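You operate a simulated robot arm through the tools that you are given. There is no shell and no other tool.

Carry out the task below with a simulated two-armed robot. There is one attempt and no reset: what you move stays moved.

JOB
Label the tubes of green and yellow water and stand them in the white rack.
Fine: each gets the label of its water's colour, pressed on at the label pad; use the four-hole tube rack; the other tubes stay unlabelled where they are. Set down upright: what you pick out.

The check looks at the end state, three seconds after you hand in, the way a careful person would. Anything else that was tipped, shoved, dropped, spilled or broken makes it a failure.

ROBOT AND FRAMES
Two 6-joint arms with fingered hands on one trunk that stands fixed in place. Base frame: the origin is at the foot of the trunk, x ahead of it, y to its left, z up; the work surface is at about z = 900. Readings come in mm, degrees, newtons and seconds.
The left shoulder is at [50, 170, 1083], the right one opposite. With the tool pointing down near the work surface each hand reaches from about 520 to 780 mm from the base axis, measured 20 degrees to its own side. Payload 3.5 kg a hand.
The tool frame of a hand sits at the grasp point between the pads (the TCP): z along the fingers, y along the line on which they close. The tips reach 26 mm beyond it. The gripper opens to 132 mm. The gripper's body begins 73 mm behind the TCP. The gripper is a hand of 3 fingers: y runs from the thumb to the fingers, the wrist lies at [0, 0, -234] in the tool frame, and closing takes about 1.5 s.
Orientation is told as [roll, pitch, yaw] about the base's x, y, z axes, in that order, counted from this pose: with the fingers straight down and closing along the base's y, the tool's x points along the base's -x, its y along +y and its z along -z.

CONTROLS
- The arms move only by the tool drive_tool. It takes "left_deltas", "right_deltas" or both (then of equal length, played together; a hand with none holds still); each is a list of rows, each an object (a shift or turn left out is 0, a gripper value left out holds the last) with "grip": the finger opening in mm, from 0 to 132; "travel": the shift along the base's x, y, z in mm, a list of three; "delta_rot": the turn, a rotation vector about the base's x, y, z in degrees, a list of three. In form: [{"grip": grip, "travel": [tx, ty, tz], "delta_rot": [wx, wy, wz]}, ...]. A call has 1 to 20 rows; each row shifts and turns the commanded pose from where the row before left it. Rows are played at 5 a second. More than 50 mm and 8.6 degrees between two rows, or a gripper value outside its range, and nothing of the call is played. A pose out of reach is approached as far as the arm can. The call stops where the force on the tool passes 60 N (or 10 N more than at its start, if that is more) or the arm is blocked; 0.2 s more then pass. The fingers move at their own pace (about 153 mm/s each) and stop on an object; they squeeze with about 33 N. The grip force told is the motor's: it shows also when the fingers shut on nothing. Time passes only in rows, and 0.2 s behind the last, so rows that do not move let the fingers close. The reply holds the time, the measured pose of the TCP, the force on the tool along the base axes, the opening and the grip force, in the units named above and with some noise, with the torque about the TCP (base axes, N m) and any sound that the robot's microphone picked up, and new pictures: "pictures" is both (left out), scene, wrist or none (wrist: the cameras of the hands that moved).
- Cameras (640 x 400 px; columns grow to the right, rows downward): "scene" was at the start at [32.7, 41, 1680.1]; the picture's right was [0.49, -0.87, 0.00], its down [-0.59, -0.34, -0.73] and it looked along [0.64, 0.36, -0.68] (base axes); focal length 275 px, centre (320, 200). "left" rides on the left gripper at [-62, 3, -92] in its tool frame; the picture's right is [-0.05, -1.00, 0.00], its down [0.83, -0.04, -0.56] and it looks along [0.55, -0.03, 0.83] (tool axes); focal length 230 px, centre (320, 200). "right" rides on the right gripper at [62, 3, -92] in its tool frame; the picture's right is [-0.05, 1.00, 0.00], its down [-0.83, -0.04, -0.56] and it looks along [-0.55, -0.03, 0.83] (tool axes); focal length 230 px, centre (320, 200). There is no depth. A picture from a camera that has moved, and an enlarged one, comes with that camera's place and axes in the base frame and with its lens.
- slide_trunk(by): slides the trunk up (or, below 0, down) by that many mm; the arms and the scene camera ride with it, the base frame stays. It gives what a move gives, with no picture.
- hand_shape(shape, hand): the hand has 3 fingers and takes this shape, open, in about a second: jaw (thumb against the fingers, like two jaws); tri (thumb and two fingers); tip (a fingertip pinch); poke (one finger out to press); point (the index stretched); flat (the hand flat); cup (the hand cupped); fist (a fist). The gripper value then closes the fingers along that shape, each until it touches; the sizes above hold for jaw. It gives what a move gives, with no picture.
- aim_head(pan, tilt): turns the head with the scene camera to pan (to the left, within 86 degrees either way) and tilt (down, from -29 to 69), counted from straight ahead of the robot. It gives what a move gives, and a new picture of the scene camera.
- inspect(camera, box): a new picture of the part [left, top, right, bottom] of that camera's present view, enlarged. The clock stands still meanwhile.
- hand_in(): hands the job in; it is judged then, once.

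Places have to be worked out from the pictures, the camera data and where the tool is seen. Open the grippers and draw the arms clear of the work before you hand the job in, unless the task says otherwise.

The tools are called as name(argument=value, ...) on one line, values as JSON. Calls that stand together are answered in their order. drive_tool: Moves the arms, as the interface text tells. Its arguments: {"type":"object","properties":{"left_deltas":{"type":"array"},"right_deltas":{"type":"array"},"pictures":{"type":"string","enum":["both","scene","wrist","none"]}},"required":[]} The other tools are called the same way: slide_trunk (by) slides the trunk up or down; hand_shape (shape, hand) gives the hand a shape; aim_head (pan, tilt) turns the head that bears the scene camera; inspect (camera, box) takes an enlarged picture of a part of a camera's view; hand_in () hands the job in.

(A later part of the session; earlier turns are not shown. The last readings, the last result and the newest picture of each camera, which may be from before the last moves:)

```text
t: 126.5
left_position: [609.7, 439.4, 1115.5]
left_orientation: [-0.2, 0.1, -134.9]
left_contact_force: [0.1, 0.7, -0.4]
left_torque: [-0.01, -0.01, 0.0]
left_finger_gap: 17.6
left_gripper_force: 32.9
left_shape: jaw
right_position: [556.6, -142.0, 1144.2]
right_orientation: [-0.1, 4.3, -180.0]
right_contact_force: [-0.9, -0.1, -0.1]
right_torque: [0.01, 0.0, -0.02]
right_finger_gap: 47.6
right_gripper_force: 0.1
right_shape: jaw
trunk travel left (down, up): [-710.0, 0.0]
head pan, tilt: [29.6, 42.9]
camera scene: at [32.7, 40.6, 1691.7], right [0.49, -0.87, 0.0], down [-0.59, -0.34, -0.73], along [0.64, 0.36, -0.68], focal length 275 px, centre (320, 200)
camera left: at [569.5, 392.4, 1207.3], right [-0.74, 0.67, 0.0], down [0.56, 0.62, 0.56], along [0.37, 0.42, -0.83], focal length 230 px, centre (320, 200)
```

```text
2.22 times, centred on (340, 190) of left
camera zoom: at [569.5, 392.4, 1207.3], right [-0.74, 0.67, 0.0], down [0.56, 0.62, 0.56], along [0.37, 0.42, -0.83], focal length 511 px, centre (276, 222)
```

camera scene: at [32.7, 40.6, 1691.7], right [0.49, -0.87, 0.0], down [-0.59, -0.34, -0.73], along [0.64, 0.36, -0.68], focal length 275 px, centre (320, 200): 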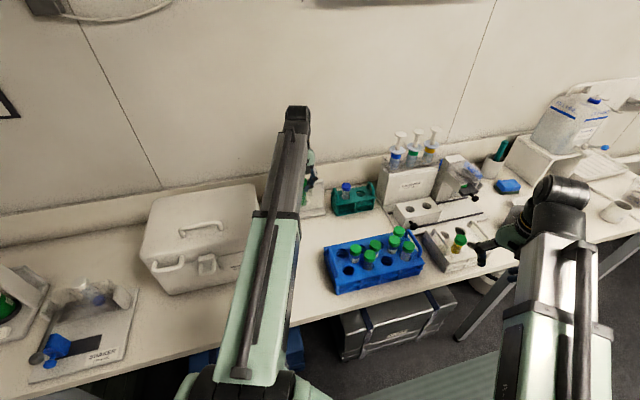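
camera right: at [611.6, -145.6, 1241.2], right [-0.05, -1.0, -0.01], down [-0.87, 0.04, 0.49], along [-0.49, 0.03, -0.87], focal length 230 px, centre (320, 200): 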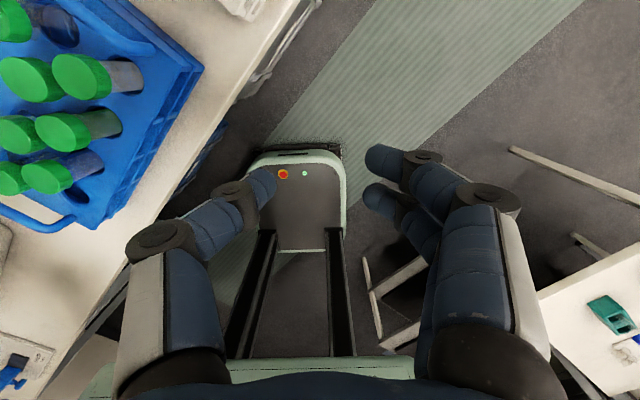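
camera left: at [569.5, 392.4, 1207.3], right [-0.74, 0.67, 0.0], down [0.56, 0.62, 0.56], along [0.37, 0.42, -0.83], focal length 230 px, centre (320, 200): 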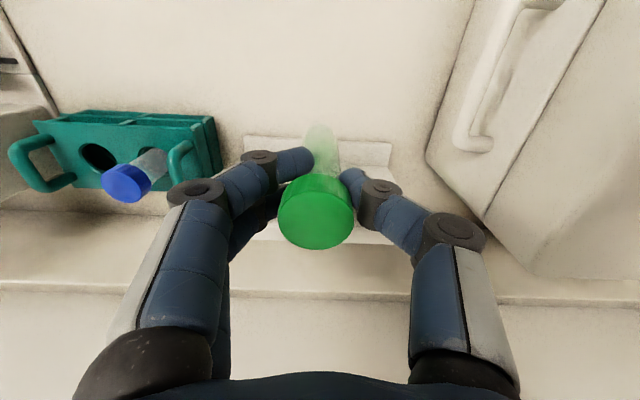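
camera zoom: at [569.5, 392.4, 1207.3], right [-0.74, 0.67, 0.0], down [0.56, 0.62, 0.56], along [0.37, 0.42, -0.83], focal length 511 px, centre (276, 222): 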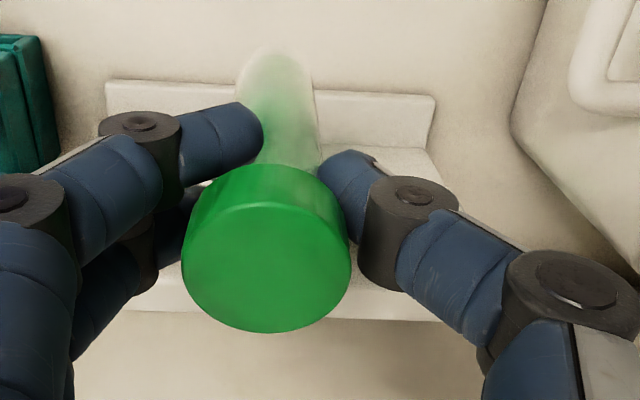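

The tube is centred on the board's middle (green) card. Lowering to press height and advancing to just short of contact.

drive_tool(left_deltas=[{"travel": [0, 0, -14]}, {"travel": [0, 0, -14.5]}, {"travel": [6, 6, 0]}, {"travel": [6, 6, 0]}, {"travel": [6, 6, 0]}, {}], pictures="wrist")

inspect(camera="left", box=[220, 80, 460, 260])

```text
t: 127.9
left_position: [629.2, 456.7, 1084.6]
left_orientation: [-0.1, 0.1, -135.0]
left_contact_force: [0.3, 0.9, -0.7]
left_torque: [0.0, 0.03, -0.03]
left_finger_gap: 17.4
left_gripper_force: 33.2
left_shape: jaw
right_position: [557.3, -141.4, 1143.6]
right_orientation: [0.0, 4.3, -180.0]
right_contact_force: [-1.3, 0.8, 0.4]
right_torque: [-0.03, 0.01, -0.02]
right_finger_gap: 47.5
right_gripper_force: 0.1
right_shape: jaw
trunk travel left (down, up): [-710.0, 0.0]
head pan, tilt: [29.6, 42.9]
camera left: at [587.6, 410.6, 1178.5], right [-0.74, 0.67, 0.0], down [0.56, 0.62, 0.56], along [0.37, 0.42, -0.83], focal length 230 px, centre (320, 200)
```

left: 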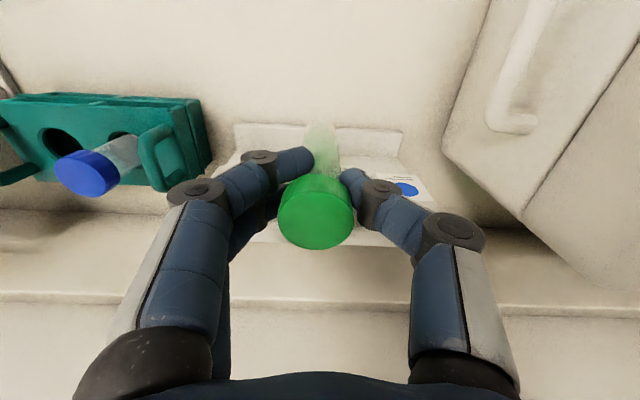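

```text
2.22 times, centred on (340, 170) of left
camera zoom: at [587.6, 410.6, 1178.5], right [-0.74, 0.67, 0.0], down [0.56, 0.62, 0.56], along [0.37, 0.42, -0.83], focal length 511 px, centre (276, 267)
```

zoom: 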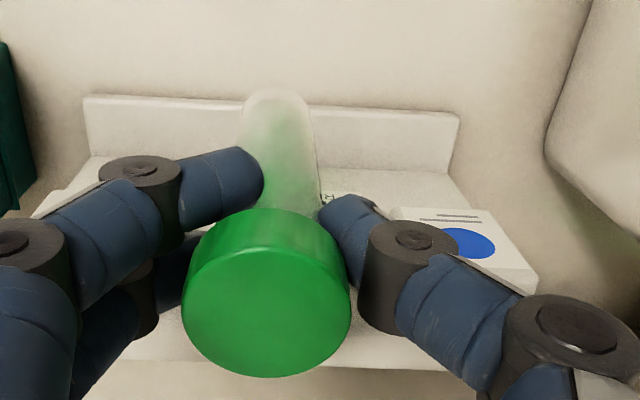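

Camera position tells me about 16 mm remain to the contact depth seen with yellow. Advancing.

drive_tool(left_deltas=[{"travel": [3.5, 3.5, 0]}, {"travel": [3.5, 3.5, 0]}, {"travel": [1.4, 1.4, 0]}, {}], pictures="none")

drive_tool(left_deltas=[{"travel": [1.2, 1.2, 0]}, {"travel": [1.2, 1.2, 0]}, {}], pictures="none")

drive_tool(left_deltas=[{"travel": [1.2, 1.2, 0]}, {"travel": [1.2, 1.2, 0]}, {}], pictures="wrist")

```text
t: 128.9
left_position: [635.6, 465.4, 1087.6]
left_orientation: [-0.3, 0.1, -134.9]
left_contact_force: [-1.0, -0.7, -0.6]
left_torque: [-0.03, 0.07, -0.02]
left_finger_gap: 17.5
left_gripper_force: 33.4
left_shape: jaw
right_position: [556.9, -142.2, 1144.4]
right_orientation: [0.0, 4.3, -180.0]
right_contact_force: [0.5, 0.3, -0.2]
right_torque: [-0.02, -0.02, -0.01]
right_finger_gap: 47.7
right_gripper_force: 0.1
right_shape: jaw
trunk travel left (down, up): [-710.0, 0.0]
head pan, tilt: [29.6, 42.9]
```

```text
t: 129.7
left_position: [638.5, 468.2, 1086.3]
left_orientation: [-0.2, 0.1, -134.8]
left_contact_force: [-1.5, -0.7, 0.2]
left_torque: [-0.07, 0.03, 0.01]
left_finger_gap: 17.6
left_gripper_force: 33.1
left_shape: jaw
right_position: [557.7, -141.5, 1144.3]
right_orientation: [0.0, 4.4, -180.0]
right_contact_force: [-0.7, -0.3, 0.3]
right_torque: [0.01, -0.01, 0.03]
right_finger_gap: 47.9
right_gripper_force: 0.0
right_shape: jaw
trunk travel left (down, up): [-710.0, 0.0]
head pan, tilt: [29.6, 42.9]
```

```text
t: 130.5
left_position: [641.7, 470.0, 1086.9]
left_orientation: [-0.2, 0.1, -135.1]
left_contact_force: [-4.7, -5.9, 0.7]
left_torque: [-0.24, 0.22, -0.02]
left_finger_gap: 17.5
left_gripper_force: 32.9
left_shape: jaw
right_position: [557.6, -143.3, 1144.8]
right_orientation: [-0.2, 4.3, -179.9]
right_contact_force: [0.6, 0.2, -0.4]
right_torque: [-0.01, 0.0, -0.01]
right_finger_gap: 47.7
right_gripper_force: 0.1
right_shape: jaw
trunk travel left (down, up): [-710.0, 0.0]
head pan, tilt: [29.6, 42.9]
camera left: at [600.3, 422.4, 1179.6], right [-0.74, 0.67, 0.0], down [0.56, 0.62, 0.56], along [0.37, 0.42, -0.83], focal length 230 px, centre (320, 200)
```

left: 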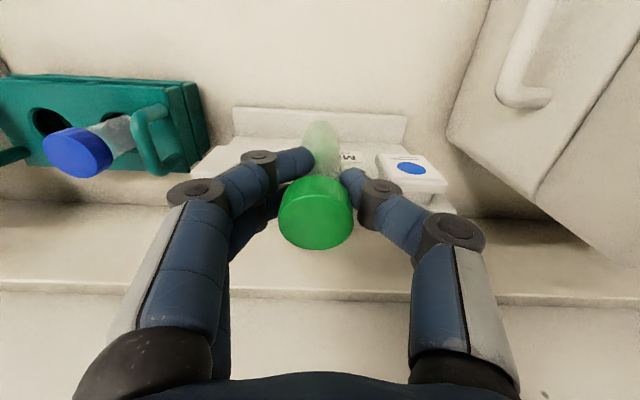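

Contact of about 7.5 N on the green card, a firm press. Now backing off to check that the label transferred.

drive_tool(left_deltas=[{}, {"travel": [-2, -2, 0]}, {"travel": [-6, -6, 0]}, {"travel": [-10, -10, 4]}, {"travel": [-14, -14, 8]}, {"travel": [-15, -15, 10]}, {}], pictures="wrist")

inspect(camera="left", box=[220, 80, 460, 280])

inspect(camera="scene", box=[255, 165, 345, 225])

```text
t: 132.1
left_position: [594.2, 422.8, 1108.4]
left_orientation: [-0.2, 0.1, -134.9]
left_contact_force: [0.9, 0.2, -0.7]
left_torque: [-0.02, 0.01, 0.01]
left_finger_gap: 17.5
left_gripper_force: 33.2
left_shape: jaw
right_position: [556.8, -140.2, 1144.5]
right_orientation: [0.0, 4.3, -179.9]
right_contact_force: [-0.1, -0.5, -0.1]
right_torque: [-0.01, 0.03, 0.02]
right_finger_gap: 47.8
right_gripper_force: 0.1
right_shape: jaw
trunk travel left (down, up): [-710.0, 0.0]
head pan, tilt: [29.6, 42.9]
camera left: at [554.0, 376.1, 1201.0], right [-0.74, 0.67, 0.0], down [0.56, 0.62, 0.56], along [0.37, 0.42, -0.83], focal length 230 px, centre (320, 200)
```

left: 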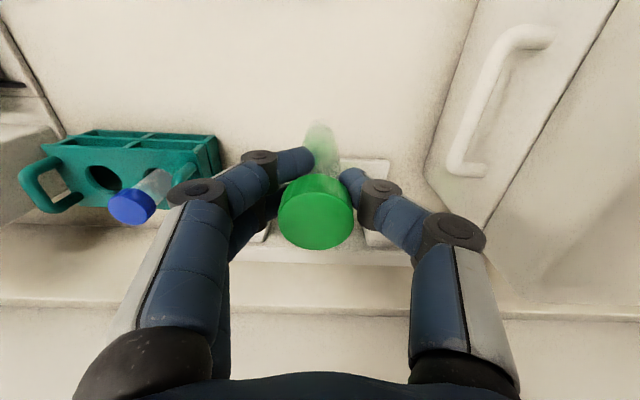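

```text
2.00 times, centred on (340, 180) of left
camera zoom: at [554.0, 376.1, 1201.0], right [-0.74, 0.67, 0.0], down [0.56, 0.62, 0.56], along [0.37, 0.42, -0.83], focal length 460 px, centre (280, 240)
```

zoom: 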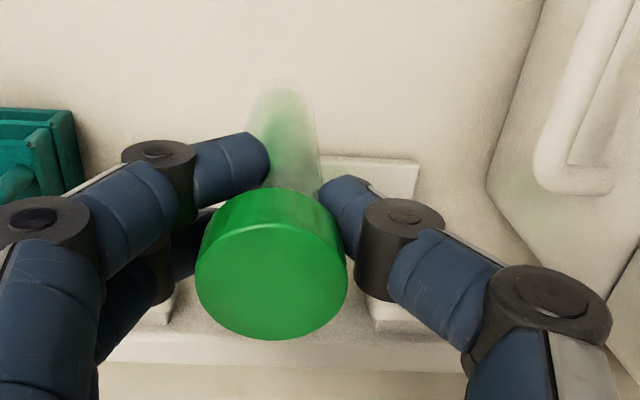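

```text
6.67 times, centred on (300, 195) of scene
camera zoom: at [33.0, 41.2, 1691.7], right [0.49, -0.87, 0.0], down [-0.59, -0.34, -0.73], along [0.64, 0.36, -0.68], focal length 1834 px, centre (453, 233)
```

zoom: 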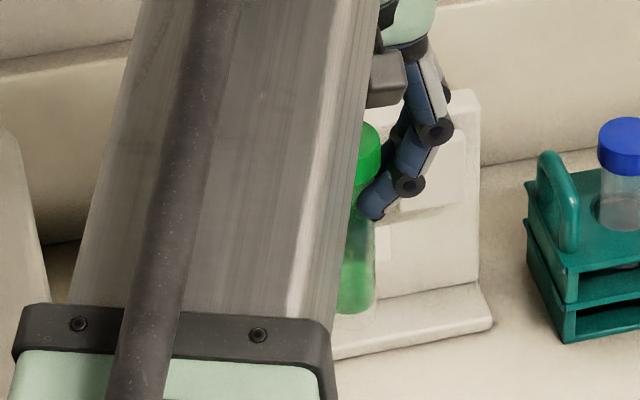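

The card is still hidden by the hand. I'll carry green up and over to above the blue rack's front-left hole, which exposes the card, and check on the way.

drive_tool(left_deltas=[{"travel": [-8, -12, 14]}, {"travel": [-12, -20, 14]}, {"travel": [-12, -24, 10], "delta_rot": [0, 0, -5.5]}, {"travel": [-12, -24, 3], "delta_rot": [0, 0, -5.5]}, {"travel": [-12, -24, 0], "delta_rot": [0, 0, -5.5]}, {"travel": [-12, -24, 0], "delta_rot": [0, 0, -5.5]}, {"travel": [-12, -24, 0], "delta_rot": [0, 0, -5.5]}, {"travel": [-12, -24, 0], "delta_rot": [0, 0, -5.5]}, {"travel": [-10, -24, 0], "delta_rot": [0, 0, -5.5]}, {"travel": [-10, -24, 0], "delta_rot": [0, 0, -5.5]}, {}], pictures="both")

inspect(camera="scene", box=[255, 165, 345, 225])

inspect(camera="left", box=[200, 60, 440, 220])

```text
t: 134.5
left_position: [483.2, 198.4, 1149.9]
left_orientation: [-0.3, 0.1, -179.1]
left_contact_force: [-0.1, -0.4, -0.3]
left_torque: [0.02, 0.05, 0.03]
left_finger_gap: 17.5
left_gripper_force: 33.1
left_shape: jaw
right_position: [559.0, -141.7, 1144.2]
right_orientation: [0.0, 4.4, -180.1]
right_contact_force: [-0.5, 1.3, -0.2]
right_torque: [0.01, -0.01, -0.01]
right_finger_gap: 47.5
right_gripper_force: 0.0
right_shape: jaw
trunk travel left (down, up): [-710.0, 0.0]
head pan, tilt: [29.6, 42.9]
camera scene: at [32.9, 41.2, 1691.7], right [0.49, -0.87, 0.0], down [-0.59, -0.34, -0.73], along [0.64, 0.36, -0.68], focal length 275 px, centre (320, 200)
camera left: at [421.6, 193.7, 1241.9], right [-0.07, 1.0, 0.0], down [0.83, 0.06, 0.56], along [0.56, 0.04, -0.83], focal length 230 px, centre (320, 200)
```

scene: 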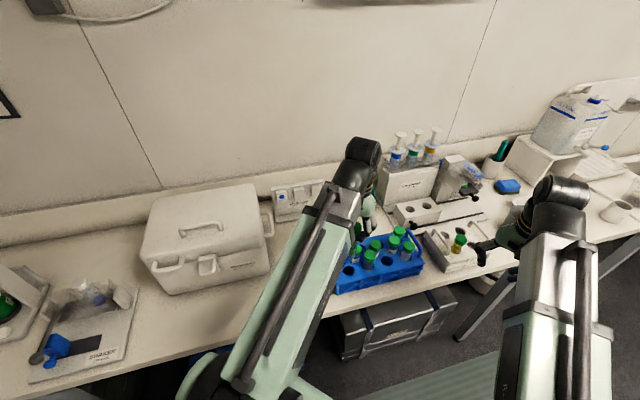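
left: 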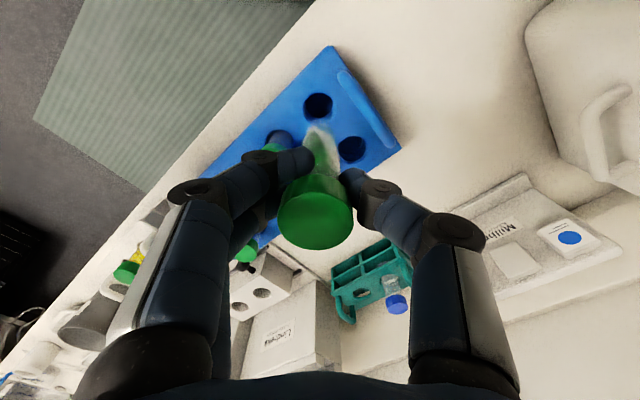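

```text
6.67 times, centred on (300, 195) of scene
camera zoom: at [32.9, 41.2, 1691.7], right [0.49, -0.87, 0.0], down [-0.59, -0.34, -0.73], along [0.64, 0.36, -0.68], focal length 1834 px, centre (453, 233)
```

zoom: 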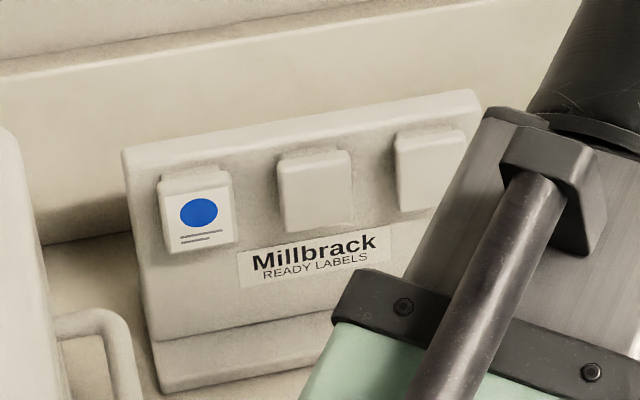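

```text
2.50 times, centred on (320, 140) of left
camera zoom: at [421.6, 193.7, 1241.9], right [-0.07, 1.0, 0.0], down [0.83, 0.06, 0.56], along [0.56, 0.04, -0.83], focal length 575 px, centre (320, 350)
```

zoom: 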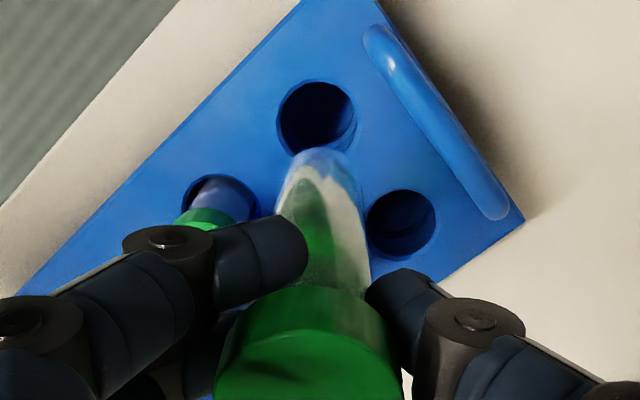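

The green card is bare too, so the green label is on the tube. For the hole at (478.8,196.8) the tube bottom is about 4 mm too far +x and 2 mm +y, so I'll correct and lower to just above the hole.

drive_tool(left_deltas=[{"travel": [-4, -2, -10]}, {"travel": [0, 0, -20]}, {"travel": [0, 0, -20]}, {"travel": [0, 0, -18]}, {}], pictures="wrist")

inspect(camera="left", box=[200, 60, 440, 220])

inspect(camera="scene", box=[320, 205, 420, 280])

```text
t: 135.7
left_position: [478.3, 197.4, 1081.9]
left_orientation: [-0.2, 0.1, -178.9]
left_contact_force: [-0.2, 0.1, -0.4]
left_torque: [0.01, 0.0, -0.03]
left_finger_gap: 17.2
left_gripper_force: 33.5
left_shape: jaw
right_position: [557.2, -142.2, 1143.6]
right_orientation: [0.0, 4.2, -180.0]
right_contact_force: [1.1, 0.9, -0.7]
right_torque: [-0.02, 0.01, 0.02]
right_finger_gap: 47.6
right_gripper_force: 0.1
right_shape: jaw
trunk travel left (down, up): [-710.0, 0.0]
head pan, tilt: [29.6, 42.9]
camera left: at [417.1, 191.7, 1173.6], right [-0.07, 1.0, 0.0], down [0.83, 0.06, 0.56], along [0.56, 0.04, -0.83], focal length 230 px, centre (320, 200)
```

left: 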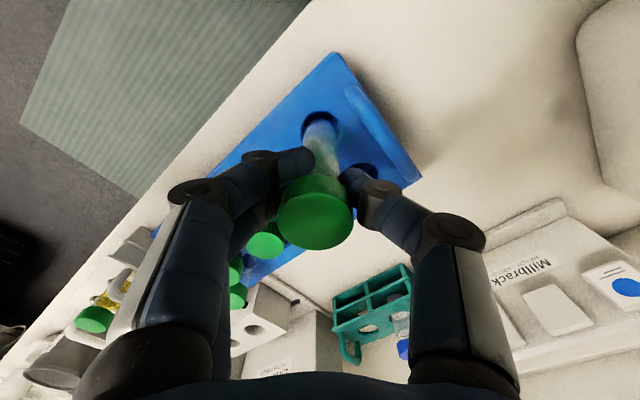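

```text
2.50 times, centred on (320, 140) of left
camera zoom: at [417.1, 191.7, 1173.6], right [-0.07, 1.0, 0.0], down [0.83, 0.06, 0.56], along [0.56, 0.04, -0.83], focal length 575 px, centre (320, 350)
```

zoom: 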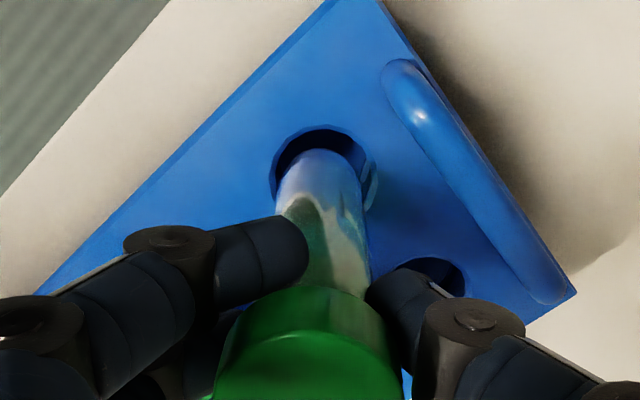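

```text
5.33 times, centred on (370, 242) of scene
camera zoom: at [32.7, 40.9, 1691.7], right [0.49, -0.87, 0.0], down [-0.59, -0.34, -0.73], along [0.64, 0.36, -0.68], focal length 1467 px, centre (53, -27)
```

zoom: 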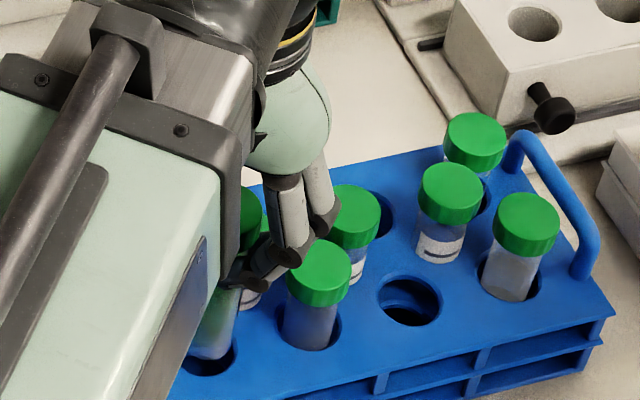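

Aligned over the hole. Lowering in.

drive_tool(left_deltas=[{"travel": [0, 0, -8]}, {"travel": [0, 0, -8]}, {"travel": [0, 0, -8]}, {}], pictures="none")

inspect(camera="left", box=[200, 60, 440, 220])

```text
t: 136.7
left_position: [479.1, 196.4, 1057.6]
left_orientation: [-0.3, 0.1, -178.9]
left_contact_force: [-0.5, -0.4, 0.1]
left_torque: [-0.03, 0.02, -0.03]
left_finger_gap: 17.7
left_gripper_force: 33.1
left_shape: jaw
right_position: [556.5, -142.0, 1145.1]
right_orientation: [0.0, 4.2, -180.0]
right_contact_force: [-0.4, 0.0, 1.0]
right_torque: [0.02, 0.01, 0.0]
right_finger_gap: 48.0
right_gripper_force: 0.0
right_shape: jaw
trunk travel left (down, up): [-710.0, 0.0]
head pan, tilt: [29.6, 42.9]
```

```text
2.50 times, centred on (320, 140) of left
camera zoom: at [417.4, 191.6, 1149.9], right [-0.07, 1.0, 0.0], down [0.83, 0.06, 0.56], along [0.56, 0.04, -0.83], focal length 575 px, centre (320, 350)
```

zoom: 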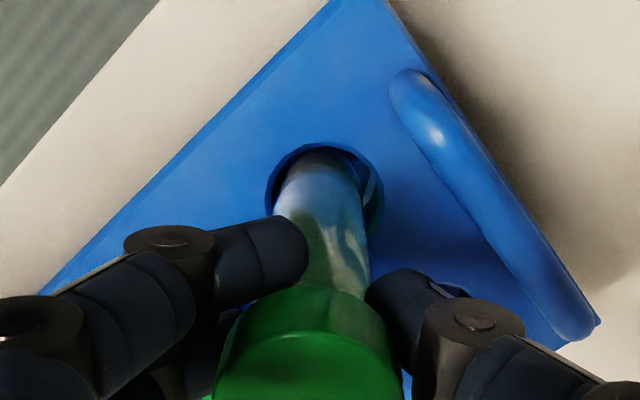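

drive_tool(left_deltas=[{"travel": [0, 0, -8]}, {"travel": [0, 0, -8]}, {"travel": [0, 0, -8]}, {}], pictures="none")

drive_tool(left_deltas=[{"travel": [0, 0, -7]}, {"travel": [0, 0, -6]}, {"travel": [0, 0, -4]}, {}], pictures="wrist")

inspect(camera="left", box=[200, 100, 440, 260])

```text
t: 137.7
left_position: [478.2, 196.4, 1032.7]
left_orientation: [-0.2, 0.1, -178.9]
left_contact_force: [1.1, -0.5, -1.5]
left_torque: [-0.01, 0.01, 0.01]
left_finger_gap: 17.4
left_gripper_force: 32.5
left_shape: jaw
right_position: [557.5, -142.8, 1144.9]
right_orientation: [0.0, 4.3, -180.2]
right_contact_force: [0.3, -0.7, -0.1]
right_torque: [-0.01, 0.01, 0.01]
right_finger_gap: 47.8
right_gripper_force: 0.1
right_shape: jaw
trunk travel left (down, up): [-710.0, 0.0]
head pan, tilt: [29.6, 42.9]
```

```text
t: 138.7
left_position: [477.4, 196.0, 1018.1]
left_orientation: [-0.2, 0.1, -178.9]
left_contact_force: [-0.9, 0.6, -0.8]
left_torque: [-0.03, -0.05, 0.03]
left_finger_gap: 17.4
left_gripper_force: 33.1
left_shape: jaw
right_position: [557.2, -142.1, 1144.4]
right_orientation: [-0.1, 4.3, -180.0]
right_contact_force: [0.8, -0.7, -0.2]
right_torque: [0.03, 0.0, -0.02]
right_finger_gap: 47.5
right_gripper_force: 0.0
right_shape: jaw
trunk travel left (down, up): [-710.0, 0.0]
head pan, tilt: [29.6, 42.9]
camera left: at [417.3, 191.8, 1108.7], right [-0.07, 1.0, 0.0], down [0.83, 0.06, 0.56], along [0.56, 0.04, -0.83], focal length 230 px, centre (320, 200)
```

left: 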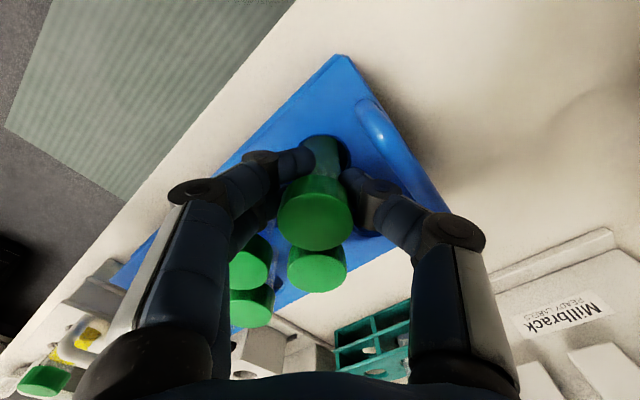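

```text
2.50 times, centred on (320, 180) of left
camera zoom: at [417.3, 191.8, 1108.7], right [-0.07, 1.0, 0.0], down [0.83, 0.06, 0.56], along [0.56, 0.04, -0.83], focal length 575 px, centre (320, 250)
```

zoom: 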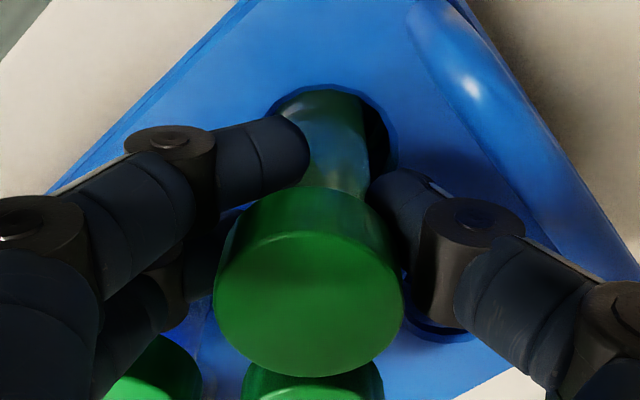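

Lowering the last 5 mm to its seat, then releasing and lifting away.

drive_tool(left_deltas=[{"travel": [0, 0, -3]}, {"travel": [0, 0, -1.5]}, {}], pictures="none")

drive_tool(left_deltas=[{"grip": 48}, {}, {}, {}, {}, {"travel": [0, 0, 12]}, {"travel": [0, 0, 18]}, {"travel": [0, 0, 22]}, {"travel": [0, 0, 25]}, {"travel": [0, 0, 25]}], pictures="both")

inspect(camera="left", box=[200, 60, 440, 220])

inspect(camera="scene", box=[320, 205, 420, 280])

```text
t: 139.5
left_position: [477.1, 196.0, 1012.3]
left_orientation: [-0.2, 0.1, -178.9]
left_contact_force: [-0.4, 0.0, -0.5]
left_torque: [0.01, -0.01, 0.01]
left_finger_gap: 17.3
left_gripper_force: 32.9
left_shape: jaw
right_position: [557.2, -141.8, 1144.7]
right_orientation: [-0.1, 4.4, -180.0]
right_contact_force: [0.6, 0.1, 1.0]
right_torque: [-0.01, 0.02, 0.0]
right_finger_gap: 47.5
right_gripper_force: 0.0
right_shape: jaw
trunk travel left (down, up): [-710.0, 0.0]
head pan, tilt: [29.6, 42.9]
```

```text
t: 141.7
left_position: [478.1, 195.7, 1116.1]
left_orientation: [-0.3, 0.0, -178.9]
left_contact_force: [0.1, -0.4, 0.0]
left_torque: [0.04, 0.0, 0.03]
left_finger_gap: 47.4
left_gripper_force: 0.1
left_shape: jaw
right_position: [557.8, -141.8, 1144.3]
right_orientation: [0.0, 4.3, -180.0]
right_contact_force: [0.0, -0.2, 0.8]
right_torque: [-0.01, -0.01, -0.02]
right_finger_gap: 47.5
right_gripper_force: 0.0
right_shape: jaw
trunk travel left (down, up): [-710.0, 0.0]
head pan, tilt: [29.6, 42.9]
camera scene: at [32.6, 40.9, 1691.7], right [0.49, -0.87, 0.0], down [-0.59, -0.34, -0.73], along [0.64, 0.36, -0.68], focal length 275 px, centre (320, 200)
camera left: at [417.2, 191.6, 1206.8], right [-0.07, 1.0, 0.0], down [0.83, 0.06, 0.56], along [0.56, 0.04, -0.83], focal length 230 px, centre (320, 200)
```

scene: 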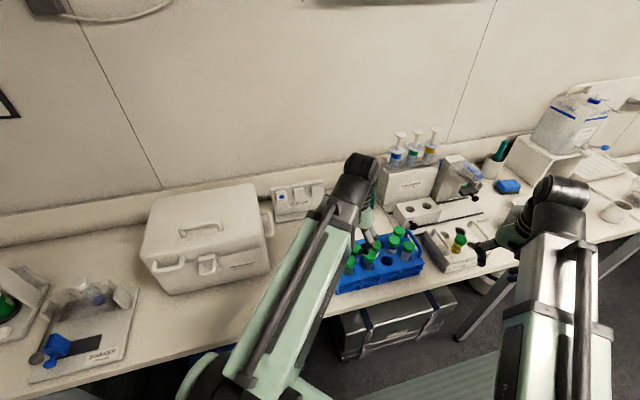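
left: 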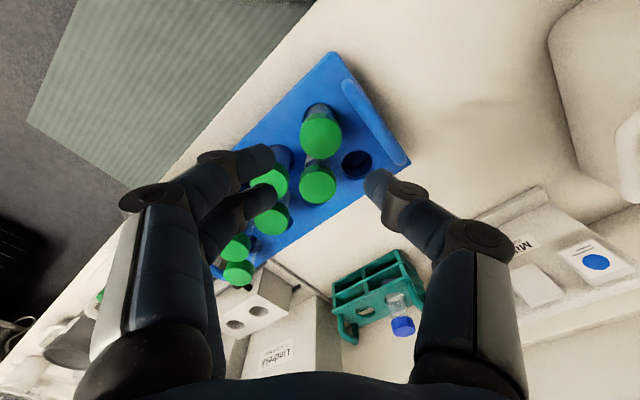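

```text
2.50 times, centred on (320, 140) of left
camera zoom: at [417.2, 191.6, 1206.8], right [-0.07, 1.0, 0.0], down [0.83, 0.06, 0.56], along [0.56, 0.04, -0.83], focal length 575 px, centre (320, 350)
```

zoom: 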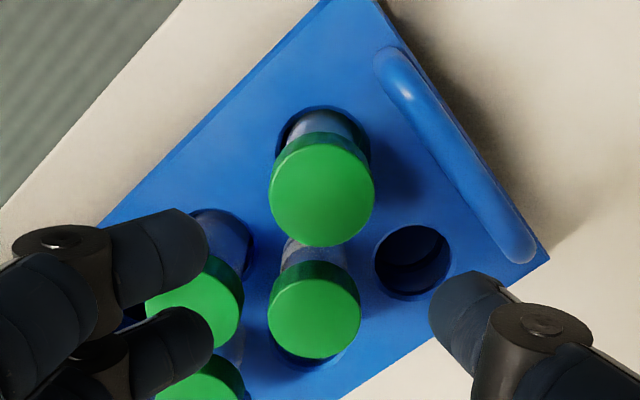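

```text
5.33 times, centred on (370, 242) of scene
camera zoom: at [32.6, 40.9, 1691.7], right [0.49, -0.87, 0.0], down [-0.59, -0.34, -0.73], along [0.64, 0.36, -0.68], focal length 1467 px, centre (53, -27)
```

zoom: 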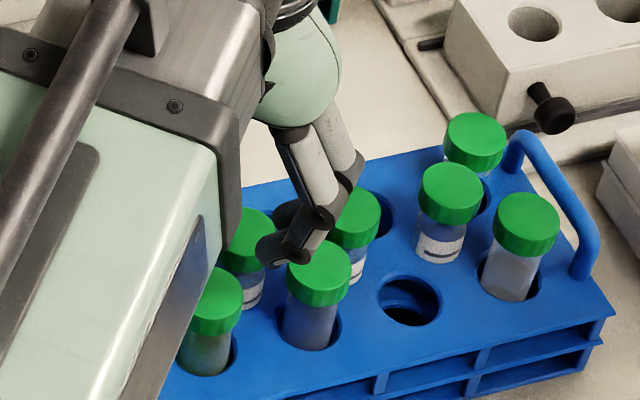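

Green is in the front-left hole. Now the left hand goes clear again and the right hand comes over with a slightly larger outward tilt (about 17°), since the remaining hole is farther.

drive_tool(left_deltas=[{"travel": [8, 34, 10]}, {"travel": [12, 34, 8]}, {"travel": [12, 34, 8]}, {"travel": [12, 34, 5]}, {"travel": [12, 34, 5]}, {"travel": [-20, 28, 10]}, {"travel": [-25, 28, 8]}, {"travel": [-25, 28, 8]}, {"travel": [-25, 28, 5]}], right_deltas=[{"grip": 44, "delta_rot": [0, -4.3, 0]}, {"delta_rot": [0, -4.3, 0]}, {"delta_rot": [0, -4.3, 0]}, {}, {}, {}, {}, {}, {}], pictures="none")

drive_tool(right_deltas=[{"travel": [-8, 38, 0]}, {"travel": [-8, 38, 0]}, {"travel": [-8, 38, 0]}, {"travel": [-8, 38, 0]}, {"travel": [-9, 38, 0]}, {"travel": [-9, 38, 0]}, {"travel": [-10, 38, 0]}, {"travel": [-10, 38, 0]}, {"travel": [-9, 35, 0]}, {}], pictures="wrist")

inspect(camera="right", box=[200, 60, 440, 220])

```text
t: 143.7
left_position: [439.2, 479.5, 1181.3]
left_orientation: [-0.1, 0.1, -179.0]
left_contact_force: [0.1, -0.2, 0.3]
left_torque: [0.0, 0.0, 0.03]
left_finger_gap: 47.7
left_gripper_force: 0.1
left_shape: jaw
right_position: [556.8, -141.5, 1145.3]
right_orientation: [0.0, 17.3, -180.0]
right_contact_force: [1.0, -0.1, -0.2]
right_torque: [-0.01, -0.01, -0.01]
right_finger_gap: 44.4
right_gripper_force: 0.0
right_shape: jaw
trunk travel left (down, up): [-710.0, 0.0]
head pan, tilt: [29.6, 42.9]
```

```text
t: 145.9
left_position: [439.7, 480.2, 1180.5]
left_orientation: [-0.2, 0.1, -178.9]
left_contact_force: [0.4, 0.0, -0.2]
left_torque: [0.02, 0.01, 0.01]
left_finger_gap: 47.4
left_gripper_force: 0.1
left_shape: jaw
right_position: [477.7, 197.4, 1144.0]
right_orientation: [0.0, 17.2, -180.0]
right_contact_force: [0.5, 0.4, 0.7]
right_torque: [0.0, 0.0, -0.02]
right_finger_gap: 44.5
right_gripper_force: 0.1
right_shape: jaw
trunk travel left (down, up): [-710.0, 0.0]
head pan, tilt: [29.6, 42.9]
camera right: at [509.4, 194.2, 1251.0], right [-0.05, -1.0, -0.02], down [-0.96, 0.04, 0.28], along [-0.28, 0.03, -0.96], focal length 230 px, centre (320, 200)
```

right: 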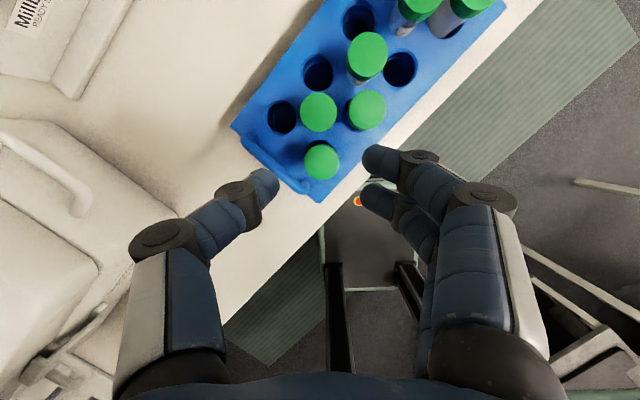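

```text
2.50 times, centred on (320, 140) of right
camera zoom: at [509.4, 194.2, 1251.0], right [-0.05, -1.0, -0.02], down [-0.96, 0.04, 0.28], along [-0.28, 0.03, -0.96], focal length 575 px, centre (320, 350)
```

zoom: 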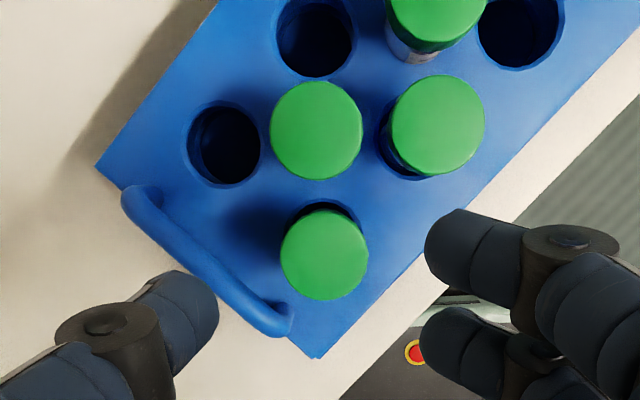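

Green reads (480.4,198). The hand is 3 mm short of it in x, as intended for the extra reach. Descending.

drive_tool(right_deltas=[{"travel": [0, 0, -25]}, {"travel": [0, 0, -25]}, {"travel": [0, 0, -25]}, {"travel": [0, 0, -12]}, {}], pictures="none")

inspect(camera="right", box=[200, 80, 440, 240])

```text
t: 147.1
left_position: [439.3, 478.8, 1181.3]
left_orientation: [-0.2, 0.1, -178.9]
left_contact_force: [-0.6, 0.4, 0.9]
left_torque: [0.0, 0.0, -0.01]
left_finger_gap: 47.7
left_gripper_force: 0.0
left_shape: jaw
right_position: [478.8, 197.0, 1056.2]
right_orientation: [0.0, 17.2, -179.9]
right_contact_force: [0.3, 0.1, -0.6]
right_torque: [-0.01, 0.0, -0.04]
right_finger_gap: 44.4
right_gripper_force: 0.0
right_shape: jaw
trunk travel left (down, up): [-710.0, 0.0]
head pan, tilt: [29.6, 42.9]
```

```text
2.50 times, centred on (320, 160) of right
camera zoom: at [509.5, 194.2, 1164.7], right [-0.05, -1.0, -0.02], down [-0.96, 0.04, 0.28], along [-0.28, 0.03, -0.96], focal length 575 px, centre (320, 300)
```

zoom: 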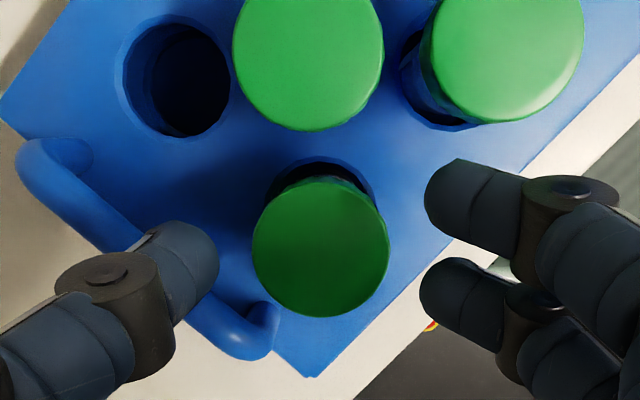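

drive_tool(right_deltas=[{"travel": [0, 0, -12]}, {"travel": [0, 0, -12]}, {"travel": [0, 0, -10]}, {}], pictures="none")

drive_tool(right_deltas=[{"travel": [0, 0, -6]}, {"travel": [0, 0, -4]}, {}], pictures="wrist")

inspect(camera="right", box=[200, 100, 440, 260])

```text
t: 148.1
left_position: [439.0, 479.2, 1181.9]
left_orientation: [-0.2, 0.1, -178.9]
left_contact_force: [-0.2, -0.3, 0.8]
left_torque: [0.0, -0.04, 0.0]
left_finger_gap: 47.7
left_gripper_force: 0.0
left_shape: jaw
right_position: [477.2, 197.4, 1024.3]
right_orientation: [0.0, 17.3, -180.0]
right_contact_force: [0.1, 0.1, -0.5]
right_torque: [-0.02, 0.03, 0.02]
right_finger_gap: 44.2
right_gripper_force: 0.0
right_shape: jaw
trunk travel left (down, up): [-710.0, 0.0]
head pan, tilt: [29.6, 42.9]
```

```text
t: 148.9
left_position: [439.8, 479.5, 1180.6]
left_orientation: [-0.3, 0.0, -179.0]
left_contact_force: [-0.6, -0.4, 0.9]
left_torque: [0.02, 0.0, 0.02]
left_finger_gap: 47.8
left_gripper_force: 0.0
left_shape: jaw
right_position: [477.8, 197.3, 1013.1]
right_orientation: [0.1, 17.2, -180.0]
right_contact_force: [1.3, 0.9, 0.1]
right_torque: [-0.03, -0.01, 0.0]
right_finger_gap: 44.2
right_gripper_force: 0.0
right_shape: jaw
trunk travel left (down, up): [-710.0, 0.0]
head pan, tilt: [29.6, 42.9]
camera right: at [509.5, 193.7, 1120.5], right [-0.05, -1.0, -0.02], down [-0.96, 0.04, 0.28], along [-0.28, 0.03, -0.96], focal length 230 px, centre (320, 200)
```

right: 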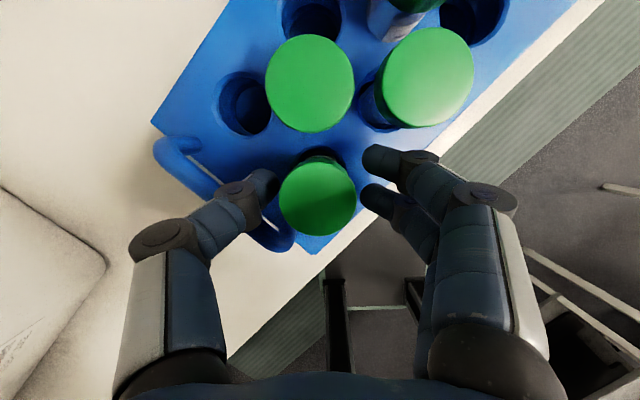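

```text
2.50 times, centred on (320, 180) of right
camera zoom: at [509.5, 193.7, 1120.5], right [-0.05, -1.0, -0.02], down [-0.96, 0.04, 0.28], along [-0.28, 0.03, -0.96], focal length 575 px, centre (320, 250)
```

zoom: 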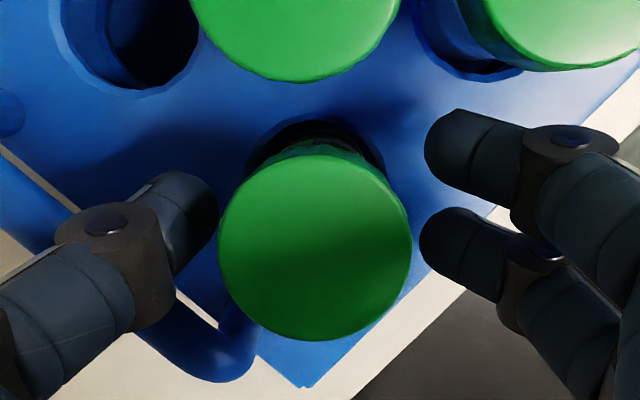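

No contact, fingers well placed. Closing on green.

drive_tool(right_deltas=[{"travel": [0, 0, -1.5]}, {"grip": 0}, {}, {}, {}, {}, {}, {}, {}, {}], pictures="wrist")

inspect(camera="right", box=[200, 100, 440, 260])

```text
t: 151.1
left_position: [440.8, 479.3, 1180.7]
left_orientation: [-0.2, 0.1, -178.8]
left_contact_force: [-1.2, -0.4, 1.4]
left_torque: [0.04, 0.02, -0.02]
left_finger_gap: 47.3
left_gripper_force: 0.0
left_shape: jaw
right_position: [478.3, 197.8, 1011.8]
right_orientation: [0.0, 17.2, -180.0]
right_contact_force: [0.5, -0.4, 0.6]
right_torque: [0.0, 0.02, 0.0]
right_finger_gap: 18.2
right_gripper_force: 33.1
right_shape: jaw
trunk travel left (down, up): [-710.0, 0.0]
head pan, tilt: [29.6, 42.9]
camera right: at [509.4, 194.1, 1119.1], right [-0.05, -1.0, -0.02], down [-0.96, 0.04, 0.28], along [-0.28, 0.03, -0.96], focal length 230 px, centre (320, 200)
```

right: 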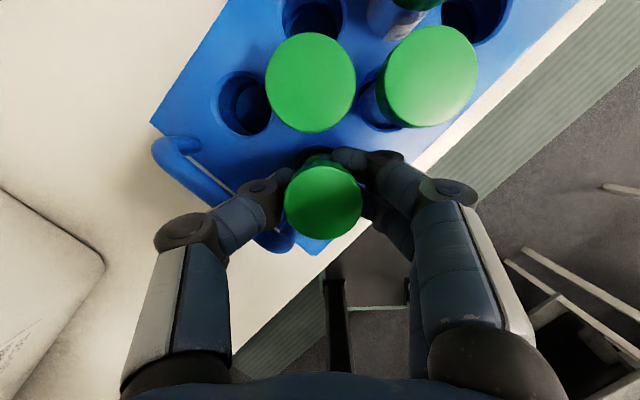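

```text
2.50 times, centred on (320, 180) of right
camera zoom: at [509.4, 194.1, 1119.1], right [-0.05, -1.0, -0.02], down [-0.96, 0.04, 0.28], along [-0.28, 0.03, -0.96], focal length 575 px, centre (320, 250)
```

zoom: 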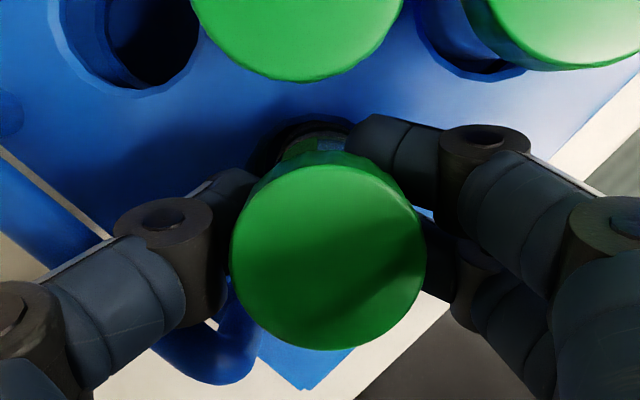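

Gripped well with much less shift this time. Lifting slowly.

drive_tool(right_deltas=[{"travel": [0, 0, 8]}, {"travel": [0, 0, 12]}, {"travel": [0, 0, 15]}, {"travel": [0, 0, 20]}, {}], pictures="none")

drive_tool(right_deltas=[{"travel": [0, 0, 20]}, {"travel": [0, 0, 25]}, {"travel": [0, 0, 25]}, {"travel": [0, 0, 20]}, {}], pictures="wrist")

inspect(camera="left", box=[0, 80, 160, 200])

inspect(camera="right", box=[220, 80, 420, 260])

```text
t: 152.3
left_position: [438.5, 477.7, 1181.7]
left_orientation: [-0.2, 0.1, -179.1]
left_contact_force: [0.6, 0.4, 0.0]
left_torque: [-0.02, 0.01, -0.02]
left_finger_gap: 47.7
left_gripper_force: 0.0
left_shape: jaw
right_position: [479.6, 199.0, 1068.2]
right_orientation: [-0.1, 17.2, -180.0]
right_contact_force: [0.5, -0.5, -0.4]
right_torque: [0.01, -0.02, 0.01]
right_finger_gap: 18.3
right_gripper_force: 33.0
right_shape: jaw
trunk travel left (down, up): [-710.0, 0.0]
head pan, tilt: [29.6, 42.9]
```

```text
t: 153.5
left_position: [439.4, 478.8, 1182.0]
left_orientation: [-0.2, 0.1, -178.9]
left_contact_force: [-0.2, 0.8, -1.1]
left_torque: [0.0, -0.02, 0.02]
left_finger_gap: 47.7
left_gripper_force: 0.0
left_shape: jaw
right_position: [479.7, 198.1, 1157.6]
right_orientation: [0.0, 17.2, -180.0]
right_contact_force: [0.0, -0.9, -0.4]
right_torque: [0.0, -0.01, 0.0]
right_finger_gap: 18.5
right_gripper_force: 32.9
right_shape: jaw
trunk travel left (down, up): [-710.0, 0.0]
head pan, tilt: [29.6, 42.9]
camera right: at [510.0, 195.2, 1264.3], right [-0.05, -1.0, -0.02], down [-0.96, 0.04, 0.28], along [-0.28, 0.03, -0.96], focal length 230 px, centre (320, 200)
```

right: 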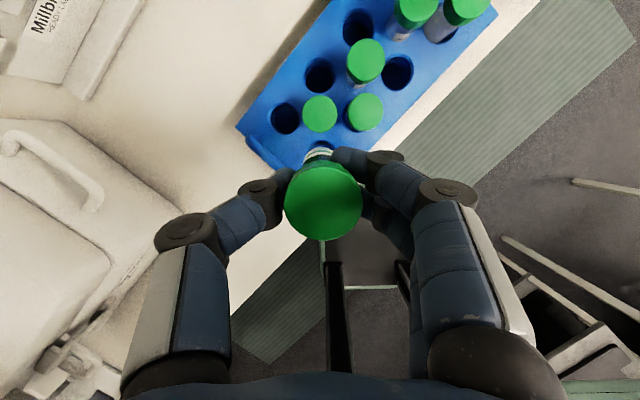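

```text
3.33 times, centred on (80, 140) of left
camera zoom: at [378.7, 474.2, 1272.9], right [-0.07, 1.0, 0.0], down [0.83, 0.06, 0.56], along [0.56, 0.04, -0.83], focal length 767 px, centre (1120, 400)
```

zoom: 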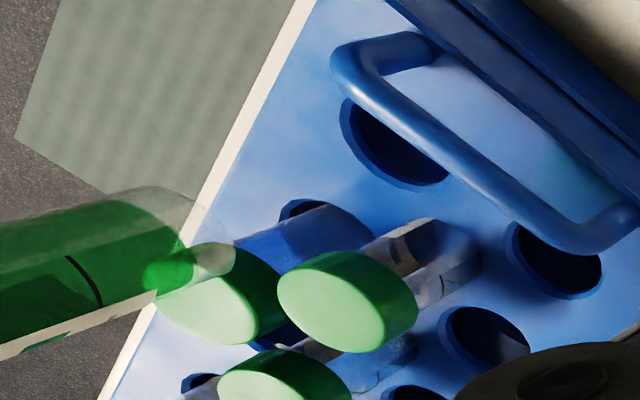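

```text
2.22 times, centred on (320, 170) of right
camera zoom: at [510.0, 195.2, 1264.3], right [-0.05, -1.0, -0.02], down [-0.96, 0.04, 0.28], along [-0.28, 0.03, -0.96], focal length 511 px, centre (320, 267)
```

zoom: 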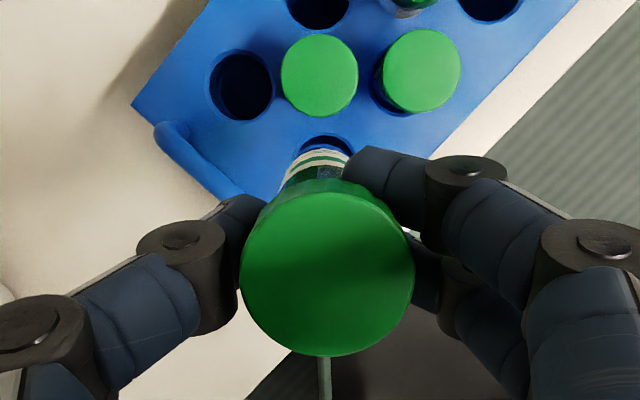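

This time the tube stayed close to upright (leaning only about 4° while the hand leans 17°), which gives good reach. I'll upright it by 4° and carry it over to the near side of the white rack.

drive_tool(right_deltas=[{"travel": [0, 0, 5], "delta_rot": [0, 4, 0]}, {"travel": [15, -38, 5]}, {"travel": [15, -38, 0]}, {"travel": [15, -38, 0]}, {"travel": [17, -38, 0]}, {"travel": [18, -38, 0]}, {"travel": [18, -38, 0]}, {"travel": [18, -38, -5]}, {"travel": [18, -30, -10]}, {}], pictures="wrist")

inspect(camera="scene", box=[430, 200, 500, 270])

inspect(camera="right", box=[220, 80, 420, 260])

```text
t: 155.7
left_position: [439.4, 478.8, 1181.2]
left_orientation: [-0.2, 0.1, -178.9]
left_contact_force: [-0.3, 0.1, -0.6]
left_torque: [0.03, -0.01, -0.01]
left_finger_gap: 47.9
left_gripper_force: 0.0
left_shape: jaw
right_position: [611.8, -97.9, 1152.4]
right_orientation: [0.0, 13.2, -180.0]
right_contact_force: [0.0, -0.3, 0.0]
right_torque: [0.02, -0.03, -0.04]
right_finger_gap: 17.9
right_gripper_force: 33.2
right_shape: jaw
trunk travel left (down, up): [-710.0, 0.0]
head pan, tilt: [29.6, 42.9]
camera right: at [649.8, -101.2, 1256.7], right [-0.05, -1.0, -0.01], down [-0.94, 0.04, 0.35], along [-0.35, 0.03, -0.94], focal length 230 px, centre (320, 200)
```

right: 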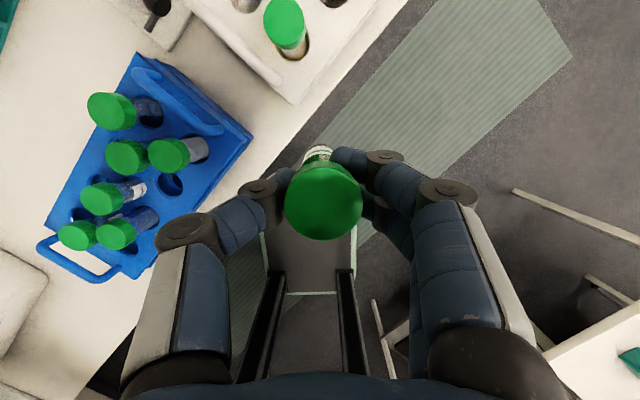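

```text
5.71 times, centred on (465, 235) of scene
camera zoom: at [32.5, 41.3, 1691.7], right [0.49, -0.87, 0.0], down [-0.59, -0.34, -0.73], along [0.64, 0.36, -0.68], focal length 1572 px, centre (-509, 0)
```

zoom: 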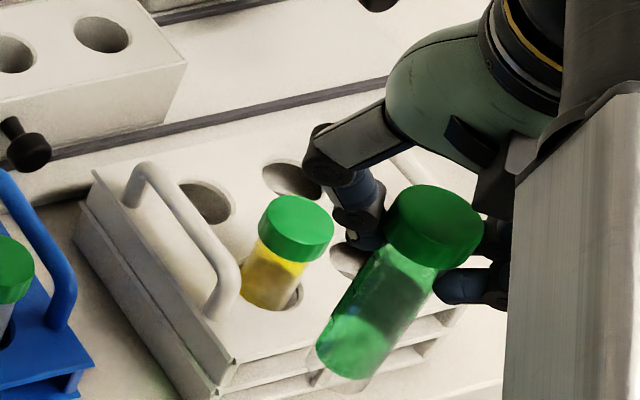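

```text
2.22 times, centred on (320, 170) of right
camera zoom: at [649.8, -101.2, 1256.7], right [-0.05, -1.0, -0.01], down [-0.94, 0.04, 0.35], along [-0.35, 0.03, -0.94], focal length 511 px, centre (320, 267)
```

zoom: 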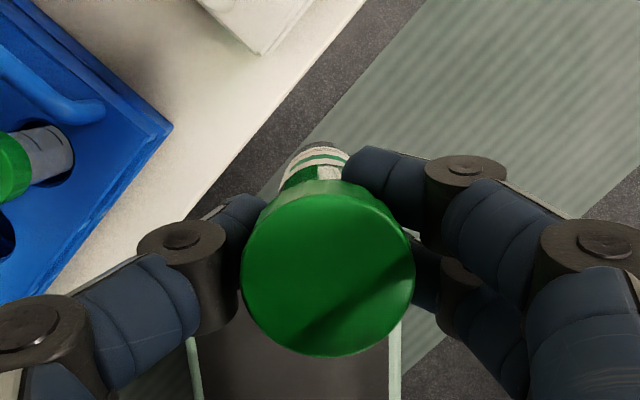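

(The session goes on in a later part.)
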